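You operate a simulated robot arm through the tools that you are given. There is no shell and no other tool. Be economical: measure what you need, move in short steps, check, and stop when the job is done.

Carry out the task below with a simulated robot arm. There is one attempt and no reset: what you move stays moved.

TASK
Put two of the white knitted rolls from the wooden table in the green small basin.

It is judged by the outcome, as a careful person would: the job done as asked, and still so three seconds after it is handed in. It fails if anything else is knocked over, pushed out of place, dropped, spilled or broken.

THE ROBOT
A 7-joint arm with a two-finger parallel gripper, fixed in place. Base frame: the origin is at the foot of the arm, x ahead of it, y to its left, z up; the work surface is at about z = 76. Lengths are in cm, angles in rad, forces in N, time in s.
With the tool pointing down near the work surface it reaches from about 20 to 68 cm from the base axis. Its first joint turns from -1.152 to 1.152 rad. Payload 2.4 kg.
Tool frame: the origin (TCP) lies between the finger pads and is the grasp point; the fingertips stand 3 cm ahead of it; z points along the fingers, y is the line along which they close. The gripper opens to 9.4 cm. The fingers are 2.8 cm wide and 1 cm thick; the gripper's body (5 by 9.6 cm) begins 5.5 cm behind the TCP.
Orientation is told as [roll, pitch, yaw] about the base's x, y, z axes, in that order, counted from this pose: with the fingers straight down and closing along the base's y, the tool's x points along the base's -x, its y along +y and its z along -z.

THE INTERFACE
- The arm moves only by the tool step_arm. Its argument "commands" is a list of rows, each a list of 5 numbers: the opening, from 0 (shut) to 1 (fully open), then the shift along the base's x, y, z in cm, then the turn about the base's z in rad. In form: [[claw, x, y, z, spin], ...]. A call has 1 to 12 rows; each row shifts and turns the commanded pose from where the row before left it. A row lasts 0.2 s, in which the tool goes at most 5 cm and 0.15 rad; a call with a longer step from one row to the next is refused whole, and so is a gripper value outside its range. A pose out of reach is approached as far as the arm can. The call stops where the force on the tool passes 40 N (or 10 N more than at its start, if that is more) or the arm is blocked; 0.2 s more then pass. The fingers move at their own pace (about 15.3 cm/s each) and stop on an object; they squeeze with about 35 N. The grip force told is the motor's: it shows also when the fingers shut on nothing. Time passes only in rows, and 0.2 s behind the last, so rows that do not move let the fingers close. It gives the time, the measured TCP pose, the force on the tool (base axes), the opening and the grip force at its end, in the units of the frame above (readings bear some noise).
- Cameras (640 x 400 px; columns grow to the right, rows downward): "scene" is fixed at [3.75, 47.88, 144.23]; the picture's right is [-0.71, -0.70, 0.00], its down [-0.32, 0.33, -0.89] and it looks along [0.62, -0.63, -0.46] (base axes); focal length 354 px, centre (320, 200). "wrist" rides on the gripper at [-3.7, 0, -5.8] in the tool frame; the picture's right is [0.00, -1.00, 0.00], its down [0.97, 0.00, -0.24] and it looks along [0.24, 0.00, 0.97] (tool axes); focal length 218 px, centre (320, 200).
- capture(camera): a new picture of that camera. No time passes.
- point_at(camera, pixels): for up to 12 pixels [column, row] of the newest picture of that camera ("zoom" is the newest enlarged one), the place [x, y, z] in the base frame of the surface seen there, good to about 0.2 cm, but the place of the scene camera against the robot may be out by one fixed shift of up to 2.5 cm in any direction. No time passes.
- close_up(camera, box): a new picture of the part [left, top, right, bottom] of that camera's present view, enlarged. No time passes.
- job_done(): hands the job in; it is judged then, once.

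Work in short steps. Measure before you move; look again where a grasp or a placing could have gone wrong, and mend it. You have 60 turns and 20 pictures in all, the two below and enlarged ones among them. Open the gripper and draw the arm clear of the work before you hand the job in, unless the task says otherwise; then end with one line.

The tools are called after "Call:" by a JSON object that holds its "method" and its "body". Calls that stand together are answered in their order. step_arm: Moves the arm, as the interface text tells. Its arguments: {"type":"object","properties":{"commands":{"type":"array"}},"required":["commands"]} The other tools are called the same way: capture (camera) takes a picture; point_at (camera, pixels) gives the place of the surface under pixels of a picture; close_up (camera, box) takes an enlarged picture of a part of a camera's view; job_done () hands the job in.

At the start:

```text
t: 0.0
tool_pos: [42.38, 0.81, 115.01]
tool_rot: [-0.001, 0.0, 0.001]
wrist_force: [0.5, -0.3, 0.6]
width: 9.41
grip_force: 0.1
```

scene: 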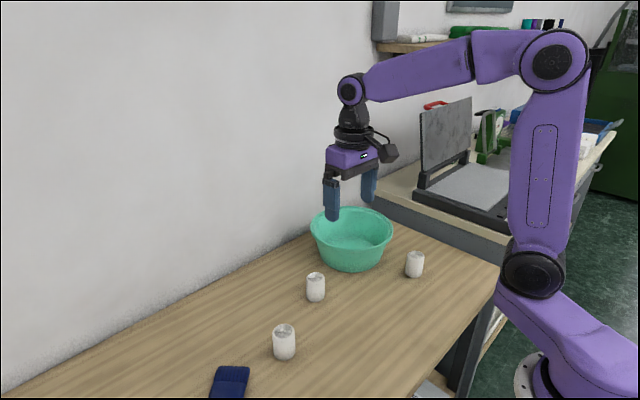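
wrist: 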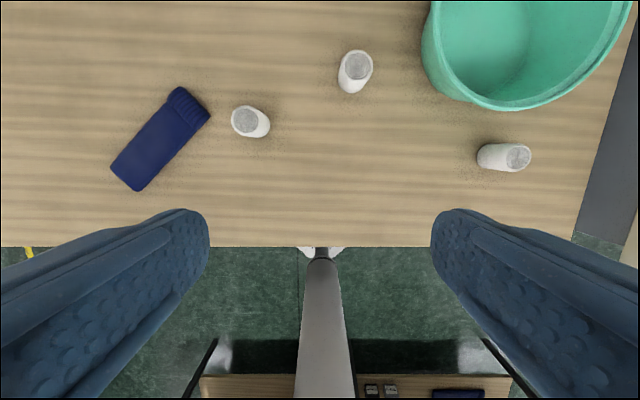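

The wrist picture shows three white cylinders near (248,121), (356,70) and (504,157), with the basin at upper right. I'll enlarge it to identify them, then measure.

Call:
{"method": "close_up", "body": {"camera": "wrist", "box": [220, 0, 640, 200]}}

Call:
{"method": "point_at", "body": {"camera": "wrist", "pixels": [[245, 118], [264, 130], [358, 66], [350, 90], [518, 157], [480, 155], [430, 60], [500, 108], [625, 10], [500, 60], [160, 140], [300, 150]]}}

Call:
{"method": "close_up", "body": {"camera": "scene", "box": [200, 180, 460, 400]}}

```text
1.52 times, centred on (430, 100) of wrist
```

zoom: 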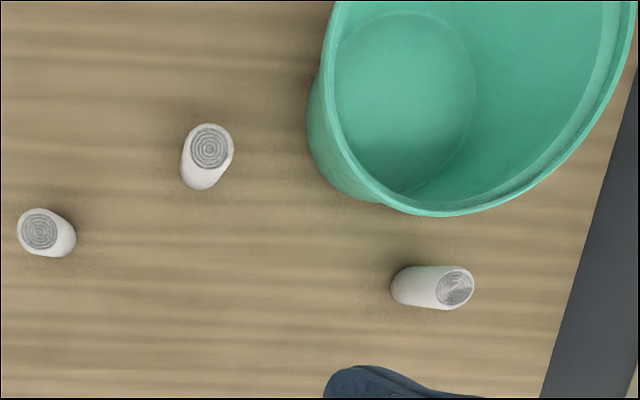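

```text
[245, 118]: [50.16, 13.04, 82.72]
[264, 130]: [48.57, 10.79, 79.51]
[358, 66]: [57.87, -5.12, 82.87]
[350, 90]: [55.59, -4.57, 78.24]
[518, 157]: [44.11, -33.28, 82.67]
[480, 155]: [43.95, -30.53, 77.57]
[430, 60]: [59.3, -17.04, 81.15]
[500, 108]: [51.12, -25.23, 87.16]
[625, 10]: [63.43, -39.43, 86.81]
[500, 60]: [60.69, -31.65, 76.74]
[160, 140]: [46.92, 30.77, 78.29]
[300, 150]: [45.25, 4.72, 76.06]
```

```text
1.82 times, centred on (330, 290) of scene
```

zoom: 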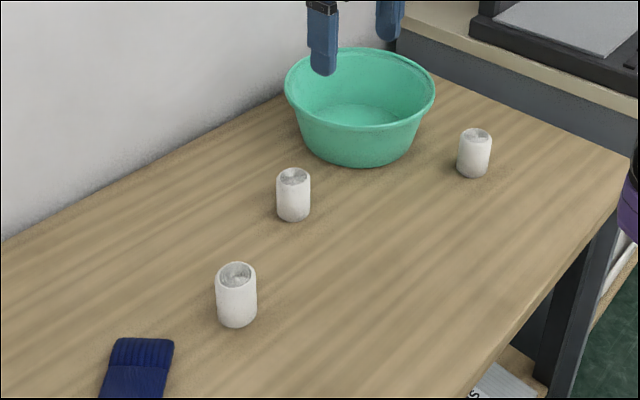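

All three are standing knitted rolls, about 6.7 cm tall. I'll take A at (50.1, 13.0) and B at (57.9, -5.1). First I measure the basin rim and floor.

Call:
{"method": "point_at", "body": {"camera": "wrist", "pixels": [[434, 4], [438, 40], [450, 75], [470, 96], [530, 107], [570, 88], [600, 58], [470, 60], [490, 30], [520, 40], [480, 80], [246, 107]]}}

Call:
{"method": "step_arm", "body": {"commands": [[1, 2.0, 3.0, -3, 0], [1, 2.0, 3.0, -3, 0], [1, 2.0, 3.0, -3, 0], [1, 1.6, 3.1, -3, 0], [1, 0, 0, -4, 0], [1, 0, 0, -3, 0]]}}

```text
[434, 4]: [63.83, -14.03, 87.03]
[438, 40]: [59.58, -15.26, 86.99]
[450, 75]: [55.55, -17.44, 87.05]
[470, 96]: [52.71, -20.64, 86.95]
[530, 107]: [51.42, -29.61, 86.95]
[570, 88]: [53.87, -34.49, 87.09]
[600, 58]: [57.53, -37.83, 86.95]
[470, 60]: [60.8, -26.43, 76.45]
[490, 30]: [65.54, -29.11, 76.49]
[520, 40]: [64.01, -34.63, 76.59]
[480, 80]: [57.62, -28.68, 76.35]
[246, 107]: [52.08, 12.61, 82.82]
```

```text
t: 1.4
tool_pos: [50.05, 12.94, 95.93]
tool_rot: [0.001, -0.001, 0.0]
wrist_force: [-0.5, 0.1, 0.4]
width: 9.4
grip_force: 0.1
```

The basin centre is about (63.5, -27), with rim z 87 and floor z 76.4. The gripper is above roll A, so I descend to z≈81.2 and grip.

Call:
{"method": "step_arm", "body": {"commands": [[1, 0.1, 0, -4, 0], [1, 0, 0, -4, 0], [1, 0, 0, -3.5, 0], [1, 0, 0, -3.2, 0], [1, 0, 0, 0, 0], [0, 0, 0, 0, 0], [0, 0, 0, 0, 0], [0, 0, 0, 0, 0]]}}

```text
t: 3.2
tool_pos: [49.86, 12.72, 81.14]
tool_rot: [-0.001, -0.001, 0.0]
wrist_force: [0.7, 0.2, -0.4]
width: 5.04
grip_force: 34.8
```

It is held at width 5.04. I lift clear of the rim and carry it towards the basin.

Call:
{"method": "step_arm", "body": {"commands": [[0, 0, 0, 3, 0], [0, 0, 0, 4, 0], [0, 0, 0, 4, 0], [0, 0, 0, 4, 0], [0, 0, 0, 2, 0], [0, 1, -4.5, 0, 0], [0, 1, -4.5, 0, 0], [0, 1, -4.5, 0, 0], [0, 1, -4.5, 0, 0], [0, 1, -4.5, 0, 0], [0, 1, -4.5, 0, 0], [0, 1, -4.5, 0, 0]]}}

Call:
{"method": "step_arm", "body": {"commands": [[0, 1, -4.0, 0, 0], [0, 1.5, -4, 0, 0], [0, 0, 0, 0, 0]]}}

Call:
{"method": "capture", "body": {"camera": "wrist"}}

Call:
{"method": "capture", "body": {"camera": "scene"}}

```text
t: 5.8
tool_pos: [57.1, -18.75, 98.31]
tool_rot: [0.002, 0.002, 0.001]
wrist_force: [-0.2, 0.8, 0.0]
width: 5.03
grip_force: 35.3
```

```text
t: 6.6
tool_pos: [59.53, -26.67, 98.36]
tool_rot: [0.0, -0.001, 0.0]
wrist_force: [0.0, 0.6, 0.0]
width: 5.03
grip_force: 34.8
```

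```text
15 pictures are left
```

wrist: 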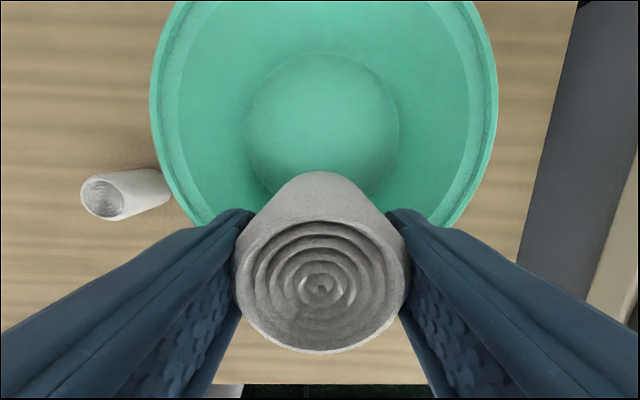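

```text
14 pictures are left
```

scene: 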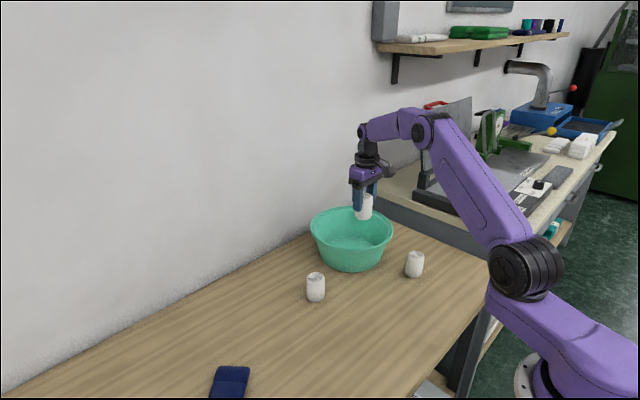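

The roll is held over the near half of the basin. I check the floor disc limits.

Call:
{"method": "point_at", "body": {"camera": "wrist", "pixels": [[249, 125], [397, 125], [323, 56], [265, 190], [160, 120], [490, 120], [323, 120], [200, 210], [445, 210]]}}

```text
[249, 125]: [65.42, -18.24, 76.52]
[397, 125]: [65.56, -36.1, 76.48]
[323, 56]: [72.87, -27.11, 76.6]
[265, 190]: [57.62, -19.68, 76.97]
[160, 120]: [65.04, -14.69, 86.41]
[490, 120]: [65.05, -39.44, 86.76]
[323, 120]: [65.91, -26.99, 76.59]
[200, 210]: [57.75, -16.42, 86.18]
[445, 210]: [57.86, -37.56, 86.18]
```

The floor disc is centred near (64, -27) with radius about 9. I place roll A at about (60.5, -23), lowering to TCP z≈81.9.

Call:
{"method": "step_arm", "body": {"commands": [[0, 0.9, 3.6, 0, 0], [0, 0, 0, -4, 0], [0, 0, 0, -4, 0], [0, 0, 0, -4, 0], [0, 0, 0, -3, 0], [0, 0, 0, -1, 0], [0, 0, 0, -0.4, 0], [0, 0, 0, 0, 0]]}}

```text
t: 8.1
tool_pos: [60.33, -23.05, 82.7]
tool_rot: [-0.002, -0.002, 0.0]
wrist_force: [-1.7, 0.9, 7.8]
width: 5.02
grip_force: 35.4
stopped in row 7: the force on the tool passed its limit (the readings are from after the stop); the commanded pose is now the measured one
```

The roll has touched the bottom. I open partly and rise.

Call:
{"method": "step_arm", "body": {"commands": [[0.66, 0, 0, 0, 0], [0.66, 0, 0, 0, 0], [0.66, 0, 0, 0, 0], [0.66, 0, 0, 3, 0], [0.66, 0, 0, 4, 0], [0.66, 0, 0, 5, 0], [0.66, 0, 0, 5, 0], [0.66, 0, 0, 0, 0]]}}

Call:
{"method": "capture", "body": {"camera": "wrist"}}

```text
t: 9.9
tool_pos: [60.44, -23.31, 99.61]
tool_rot: [0.0, 0.001, 0.0]
wrist_force: [0.1, 0.1, -0.2]
width: 6.22
grip_force: 0.0
```

```text
13 pictures are left
```

wrist: 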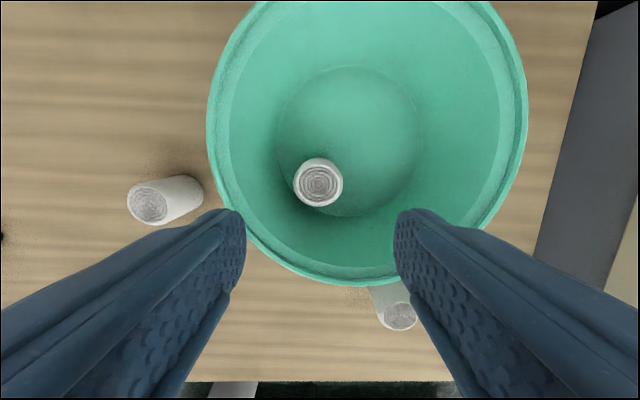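

Roll A stands in the basin at (318,182). I re-measure it, roll B's top at (148,205), and the basin rim.

Call:
{"method": "point_at", "body": {"camera": "wrist", "pixels": [[318, 184], [148, 205], [215, 120], [521, 120], [370, 278], [185, 195]]}}

Call:
{"method": "step_arm", "body": {"commands": [[0.66, 0, 4, 0, 0], [0.66, -0.5, 4, 0, 0], [0.9, -0.5, 4, 0, 0], [1, -0.5, 3, 0, 0], [1, -0.5, 3, 0, 0], [1, 0, 0, 0, 0]]}}

```text
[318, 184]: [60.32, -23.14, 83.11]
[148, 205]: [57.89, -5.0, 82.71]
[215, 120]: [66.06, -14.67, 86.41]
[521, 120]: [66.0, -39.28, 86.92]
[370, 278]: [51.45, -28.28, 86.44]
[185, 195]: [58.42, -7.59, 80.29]
```

```text
t: 11.3
tool_pos: [58.31, -5.28, 99.64]
tool_rot: [0.001, 0.001, 0.0]
wrist_force: [0.0, 0.4, -0.2]
width: 9.4
grip_force: 0.1
```

The gripper is above roll B, so I descend to z≈81.2 and grip.

Call:
{"method": "step_arm", "body": {"commands": [[1, -0.4, 0.2, -4, 0], [1, 0, 0, -4, 0], [1, 0, 0, -4, 0], [1, 0, 0, -4, 0], [1, 0, 0, -2.4, 0], [1, 0, 0, 0, 0], [0, 0, 0, 0, 0], [0, 0, 0, 0, 0], [0, 0, 0, 0, 0]]}}

```text
t: 13.3
tool_pos: [57.92, -4.92, 81.24]
tool_rot: [0.001, -0.001, 0.0]
wrist_force: [0.1, -0.5, 0.3]
width: 5.05
grip_force: 35.4
```

Gripped. I lift it and carry it over to (60.3, -31).

Call:
{"method": "step_arm", "body": {"commands": [[0, 0, 0, 3, 0], [0, 0, 0, 4, 0], [0, 0, 0, 5, 0], [0, 0, 0, 5, 0], [0, 0.4, -4, 0, 0], [0, 0.4, -4.5, 0, 0], [0, 0.4, -4.5, 0, 0], [0, 0.4, -4.5, 0, 0], [0, 0.4, -4.5, 0, 0], [0, 0.4, -4.1, 0, 0], [0, 0, 0, 0, 0]]}}

Call:
{"method": "capture", "body": {"camera": "wrist"}}

```text
t: 15.7
tool_pos: [60.33, -30.95, 98.35]
tool_rot: [0.0, 0.0, 0.001]
wrist_force: [0.0, 0.5, -0.4]
width: 5.03
grip_force: 35.1
```

```text
12 pictures are left
```

wrist: 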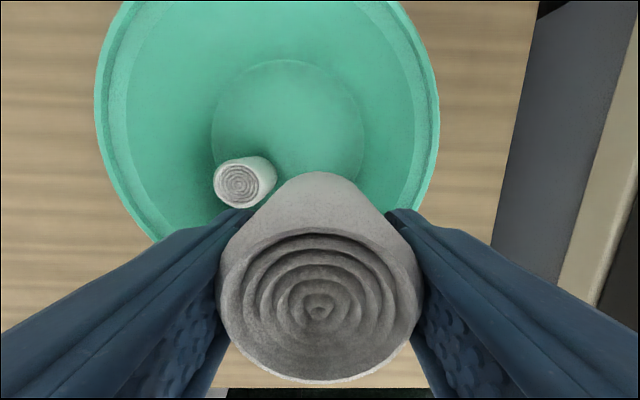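

Roll A is still upright and clear of the path. I lower roll B slowly until it touches.

Call:
{"method": "step_arm", "body": {"commands": [[0, 0.2, -0.2, -4, 0], [0, 0, 0, -4, 0], [0, 0, 0, -4, 0], [0, 0, 0, -2.5, 0], [0, 0, 0, -0.7, 0], [0, 0, 0, -0.5, 0], [0, 0, 0, -0.4, 0], [0, 0, 0, 0, 0]]}}

```text
t: 17.5
tool_pos: [60.5, -31.24, 82.19]
tool_rot: [0.0, 0.0, 0.0]
wrist_force: [0.3, -0.3, -1.1]
width: 5.03
grip_force: 35.5
```

The bottom is within about 0.5 cm of the floor. I ease down slightly, release and rise.

Call:
{"method": "step_arm", "body": {"commands": [[0, 0, 0, -0.3, 0], [0, 0, 0, 0, 0], [0.64, 0, 0, 0, 0], [0.64, 0, 0, 0, 0], [0.64, 0, 0, 0, 0], [0.64, 0, 0, 3, 0], [0.64, 0, 0, 4, 0], [0.64, 0, 0, 5, 0], [0.64, 0, 0, 5, 0], [0.64, -3, 4, 2, 0], [0.64, -3, 4, 2, 0], [0.64, -2, 4, 2, 0]]}}

Call:
{"method": "step_arm", "body": {"commands": [[1, -3, 4, 0, 0], [1, -3, 4, 0, 0], [1, -2, 4, 0, 0], [1, 0, 0, 0, 0]]}}

Call:
{"method": "capture", "body": {"camera": "wrist"}}

Call:
{"method": "capture", "body": {"camera": "scene"}}

```text
refused: row 10 steps farther than a row can; nothing moved
```

```text
t: 18.5
tool_pos: [52.52, -19.08, 81.87]
tool_rot: [0.003, 0.0, -0.001]
wrist_force: [-0.2, 0.3, 0.1]
width: 9.39
grip_force: 0.0
```

```text
11 pictures are left
```

wrist: 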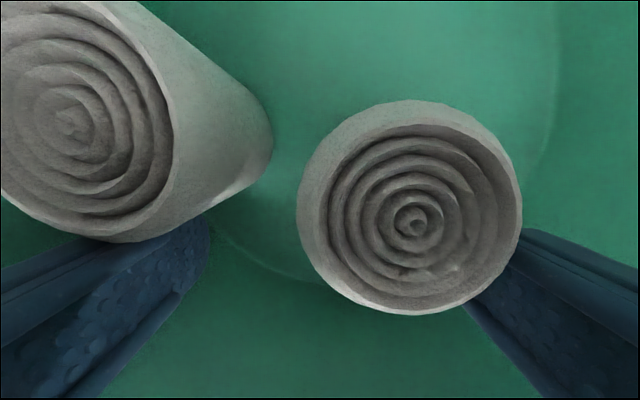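

```text
10 pictures are left
```

scene: 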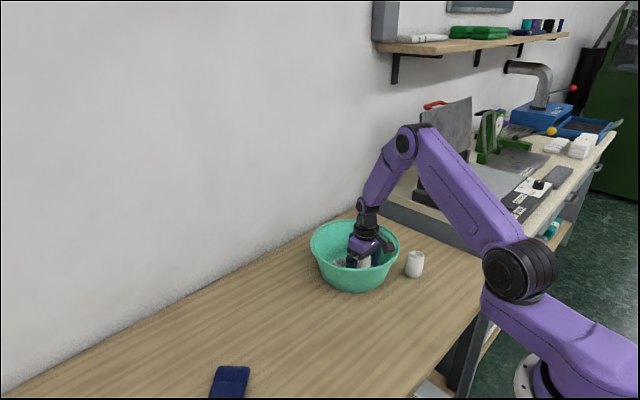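

My mistake: the first call was refused for an oversized step, and the retreat I had queued behind it then ran with the gripper still inside the basin, which dragged the basin. Both rolls look upright inside it. I rise straight up and measure how far it moved so I can put it back.

Call:
{"method": "step_arm", "body": {"commands": [[1, 0, 0, 2, 0], [1, 0, 0, 3, 0], [1, 0, 0, 4, 0], [1, 0, 0, 4, 0], [1, 0, 0, 4, 0], [1, 0, 0, 4, 0], [1, 0, 0, 4, 0], [1, 0, 0, 4, 0], [1, 0, 0, 3, 0], [1, 0, 0, 0, 0]]}}

Call:
{"method": "capture", "body": {"camera": "wrist"}}

```text
t: 20.7
tool_pos: [52.54, -19.13, 114.13]
tool_rot: [0.0, -0.001, -0.001]
wrist_force: [0.6, 0.1, 0.2]
width: 9.41
grip_force: 0.1
```

```text
9 pictures are left
```

wrist: 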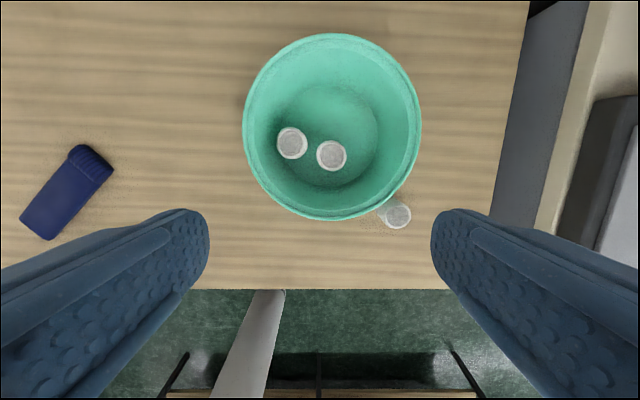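

Call:
{"method": "point_at", "body": {"camera": "wrist", "pixels": [[247, 125], [417, 125], [332, 37], [332, 217], [292, 142], [332, 155], [397, 217], [270, 185], [400, 180]]}}

Call:
{"method": "close_up", "body": {"camera": "wrist", "box": [220, 20, 440, 240]}}

```text
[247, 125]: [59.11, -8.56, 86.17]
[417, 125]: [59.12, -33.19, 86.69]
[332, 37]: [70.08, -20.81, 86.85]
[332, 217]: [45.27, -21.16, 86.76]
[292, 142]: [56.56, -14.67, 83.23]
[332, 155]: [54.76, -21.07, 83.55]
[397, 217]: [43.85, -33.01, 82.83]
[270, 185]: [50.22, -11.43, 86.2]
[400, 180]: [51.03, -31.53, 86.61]
```

```text
1.82 times, centred on (330, 130) of wrist
```

zoom: 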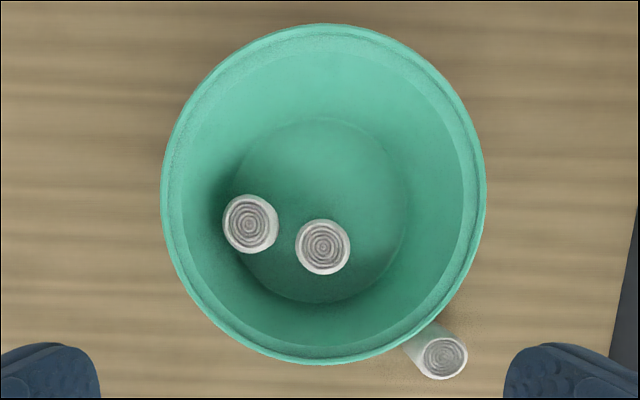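

The basin is now centred near (57.6, -21), shifted (-6.1, +6.1) from (63.8, -27). Both rolls are upright in it and the third roll hasn't moved, still at (44, -33). I'll push the basin back from outside with both open fingers across the near-left rim, first moving to a start point at height and turning -45°.

Call:
{"method": "step_arm", "body": {"commands": [[1, -1.15, 1.69, 0, -0.131], [1, -1.15, 1.69, 0, -0.131], [1, -1.15, 1.69, 0, -0.131], [1, -1.15, 1.69, 0, -0.131], [1, -1.15, 1.69, 0, -0.131], [1, -1.19, 1.68, 0, -0.131], [1, 0, 0, 0, 0]]}}

```text
t: 22.3
tool_pos: [45.57, -8.98, 114.16]
tool_rot: [-0.001, 0.0, -0.789]
wrist_force: [0.6, 0.3, -0.5]
width: 9.38
grip_force: 0.1
```

The pose is good and clear of the rim by about 3 cm. I descend to z≈85.5.

Call:
{"method": "step_arm", "body": {"commands": [[1, 0, 0, -4, 0], [1, 0, 0, -4, 0], [1, 0, 0, -4, 0], [1, 0, 0, -4, 0], [1, 0, 0, -4, 0], [1, 0, 0, -4, 0], [1, 0, 0, -3, 0], [1, 0, 0, -1.6, 0], [1, 0, 0, 0, 0]]}}

Call:
{"method": "capture", "body": {"camera": "scene"}}

```text
t: 24.3
tool_pos: [45.5, -8.96, 85.46]
tool_rot: [0.001, 0.0, -0.789]
wrist_force: [-0.6, 0.1, -0.6]
width: 9.41
grip_force: 0.1
```

```text
7 pictures are left
```

scene: 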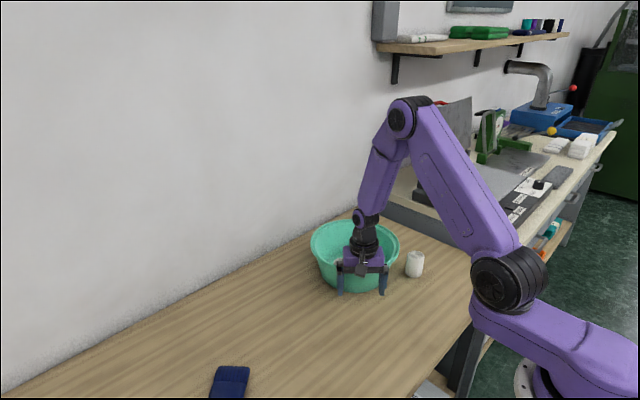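

Fingers are beside the rim. I push slowly along (+x, -y) in two stages, watching the force.

Call:
{"method": "step_arm", "body": {"commands": [[1, 1, -1, 0, 0], [1, 0.9, -0.9, 0, 0], [1, 0.5, -0.5, 0, 0], [1, 0.4, -0.4, 0, 0], [1, 0.4, -0.4, 0, 0], [1, 0.4, -0.4, 0, 0], [1, 0.4, -0.4, 0, 0], [1, 0.4, -0.4, 0, 0], [1, 0.4, -0.4, 0, 0]]}}

Call:
{"method": "capture", "body": {"camera": "scene"}}

```text
t: 26.3
tool_pos: [50.32, -13.85, 85.5]
tool_rot: [0.001, 0.001, -0.785]
wrist_force: [-0.7, 0.7, 0.4]
width: 9.38
grip_force: 0.0
```

```text
6 pictures are left
```

scene: 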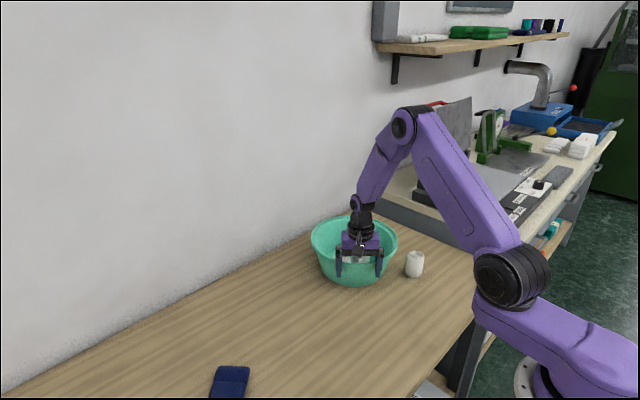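

The basin slides smoothly and level. I continue most of the remaining 4.3 cm per axis.

Call:
{"method": "step_arm", "body": {"commands": [[1, 0.4, -0.4, 0, 0], [1, 0.4, -0.4, 0, 0], [1, 0.4, -0.4, 0, 0], [1, 0.4, -0.4, 0, 0], [1, 0.4, -0.4, 0, 0], [1, 0.4, -0.4, 0, 0], [1, 0.4, -0.4, 0, 0], [1, 0.4, -0.4, 0, 0], [1, 0.4, -0.4, 0, 0], [1, 0.4, -0.3, 0, 0]]}}

Call:
{"method": "capture", "body": {"camera": "wrist"}}

```text
t: 28.5
tool_pos: [54.47, -17.71, 85.63]
tool_rot: [-0.002, 0.0, -0.786]
wrist_force: [-1.2, 1.0, -0.5]
width: 9.4
grip_force: 0.1
```

```text
5 pictures are left
```

wrist: 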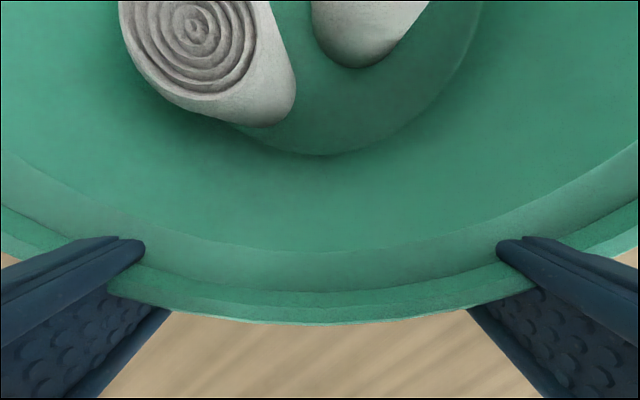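

Both rolls remain upright inside. I check the near rim point at about (320,318) against its original place, about (55.0, -18.2).

Call:
{"method": "point_at", "body": {"camera": "wrist", "pixels": [[320, 300], [320, 312], [320, 318], [30, 240], [610, 240]]}}

```text
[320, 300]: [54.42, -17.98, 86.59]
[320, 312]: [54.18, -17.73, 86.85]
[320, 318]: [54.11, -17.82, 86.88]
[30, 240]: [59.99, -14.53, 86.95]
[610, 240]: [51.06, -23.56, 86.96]
```

About 0.5 cm remains. I nudge that far, back off, rise and check from above.

Call:
{"method": "step_arm", "body": {"commands": [[1, 0.3, -0.2, 0, 0], [1, 0.3, -0.2, 0, 0], [1, 0, 0, 0, 0], [1, -1, 1, 0, 0], [1, -2, 2, 0, 0], [1, -2, 2, 1, 0], [1, 0, 0, 4, 0], [1, 0, 0, 4, 0], [1, 0, 0, 4, 0], [1, 0, 0, 4, 0], [1, 0, 0, 4, 0], [1, 0, 0, 4, 0]]}}

Call:
{"method": "capture", "body": {"camera": "wrist"}}

```text
t: 31.1
tool_pos: [49.85, -13.25, 110.66]
tool_rot: [0.001, 0.001, -0.788]
wrist_force: [-0.4, 0.2, -0.5]
width: 9.41
grip_force: 0.0
```

```text
4 pictures are left
```

wrist: 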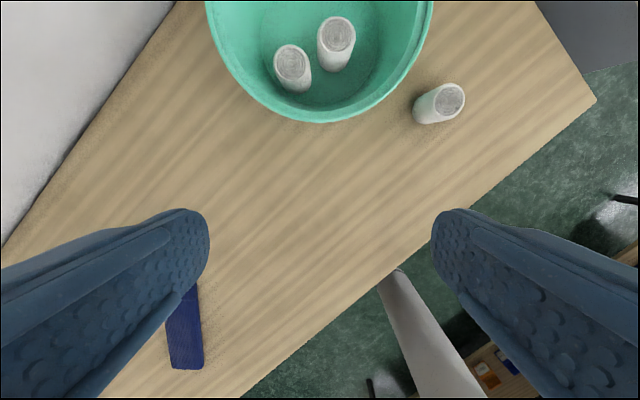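

Call:
{"method": "point_at", "body": {"camera": "wrist", "pixels": [[320, 120], [217, 40], [424, 40], [260, 103], [380, 104], [292, 65], [337, 35], [450, 98]]}}

Call:
{"method": "step_arm", "body": {"commands": [[1, -1.2, 2.3, 1, 0.131], [1, -1.2, 2.3, 1, 0.131], [1, -1.2, 2.3, 1, 0.131], [1, -1.2, 2.3, 1, 0.131], [1, -1.2, 2.3, 0.5, 0.131], [1, -1.2, 2.3, 0, 0.131], [1, 0, 0, 0, 0]]}}

Call:
{"method": "capture", "body": {"camera": "scene"}}

```text
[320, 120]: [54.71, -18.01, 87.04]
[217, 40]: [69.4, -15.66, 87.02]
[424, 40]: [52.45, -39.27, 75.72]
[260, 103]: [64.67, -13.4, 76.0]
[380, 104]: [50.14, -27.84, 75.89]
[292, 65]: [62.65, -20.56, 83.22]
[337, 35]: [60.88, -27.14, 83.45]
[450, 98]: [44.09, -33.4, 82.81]
```

```text
t: 32.7
tool_pos: [42.88, 0.5, 115.2]
tool_rot: [-0.002, -0.001, 0.002]
wrist_force: [-0.5, 0.4, 0.5]
width: 9.41
grip_force: 0.0
```

```text
3 pictures are left
```

scene: 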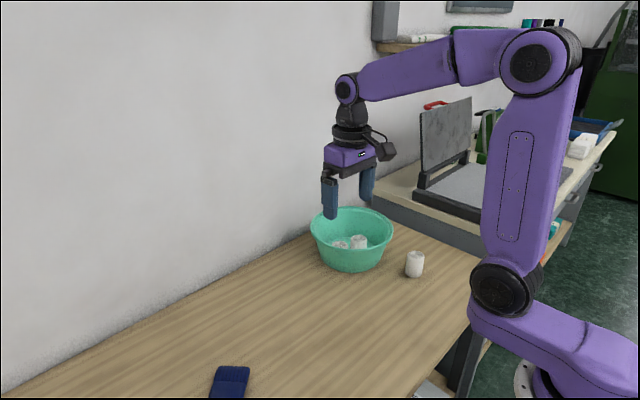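

The basin is back within about 0.3 cm of its original place, matching the first scene picture. Two rolls stand inside, the third is unmoved, and the arm is clear with the gripper open, so I hand it in.

Call:
{"method": "job_done", "body": {}}

```text
The job is handed in.
```

Two white knitted rolls are standing in the green basin; I dragged the basin about 9 cm by mistake along the way, then pushed it back to within about 0.3 cm of its original spot, and the third roll did not move.
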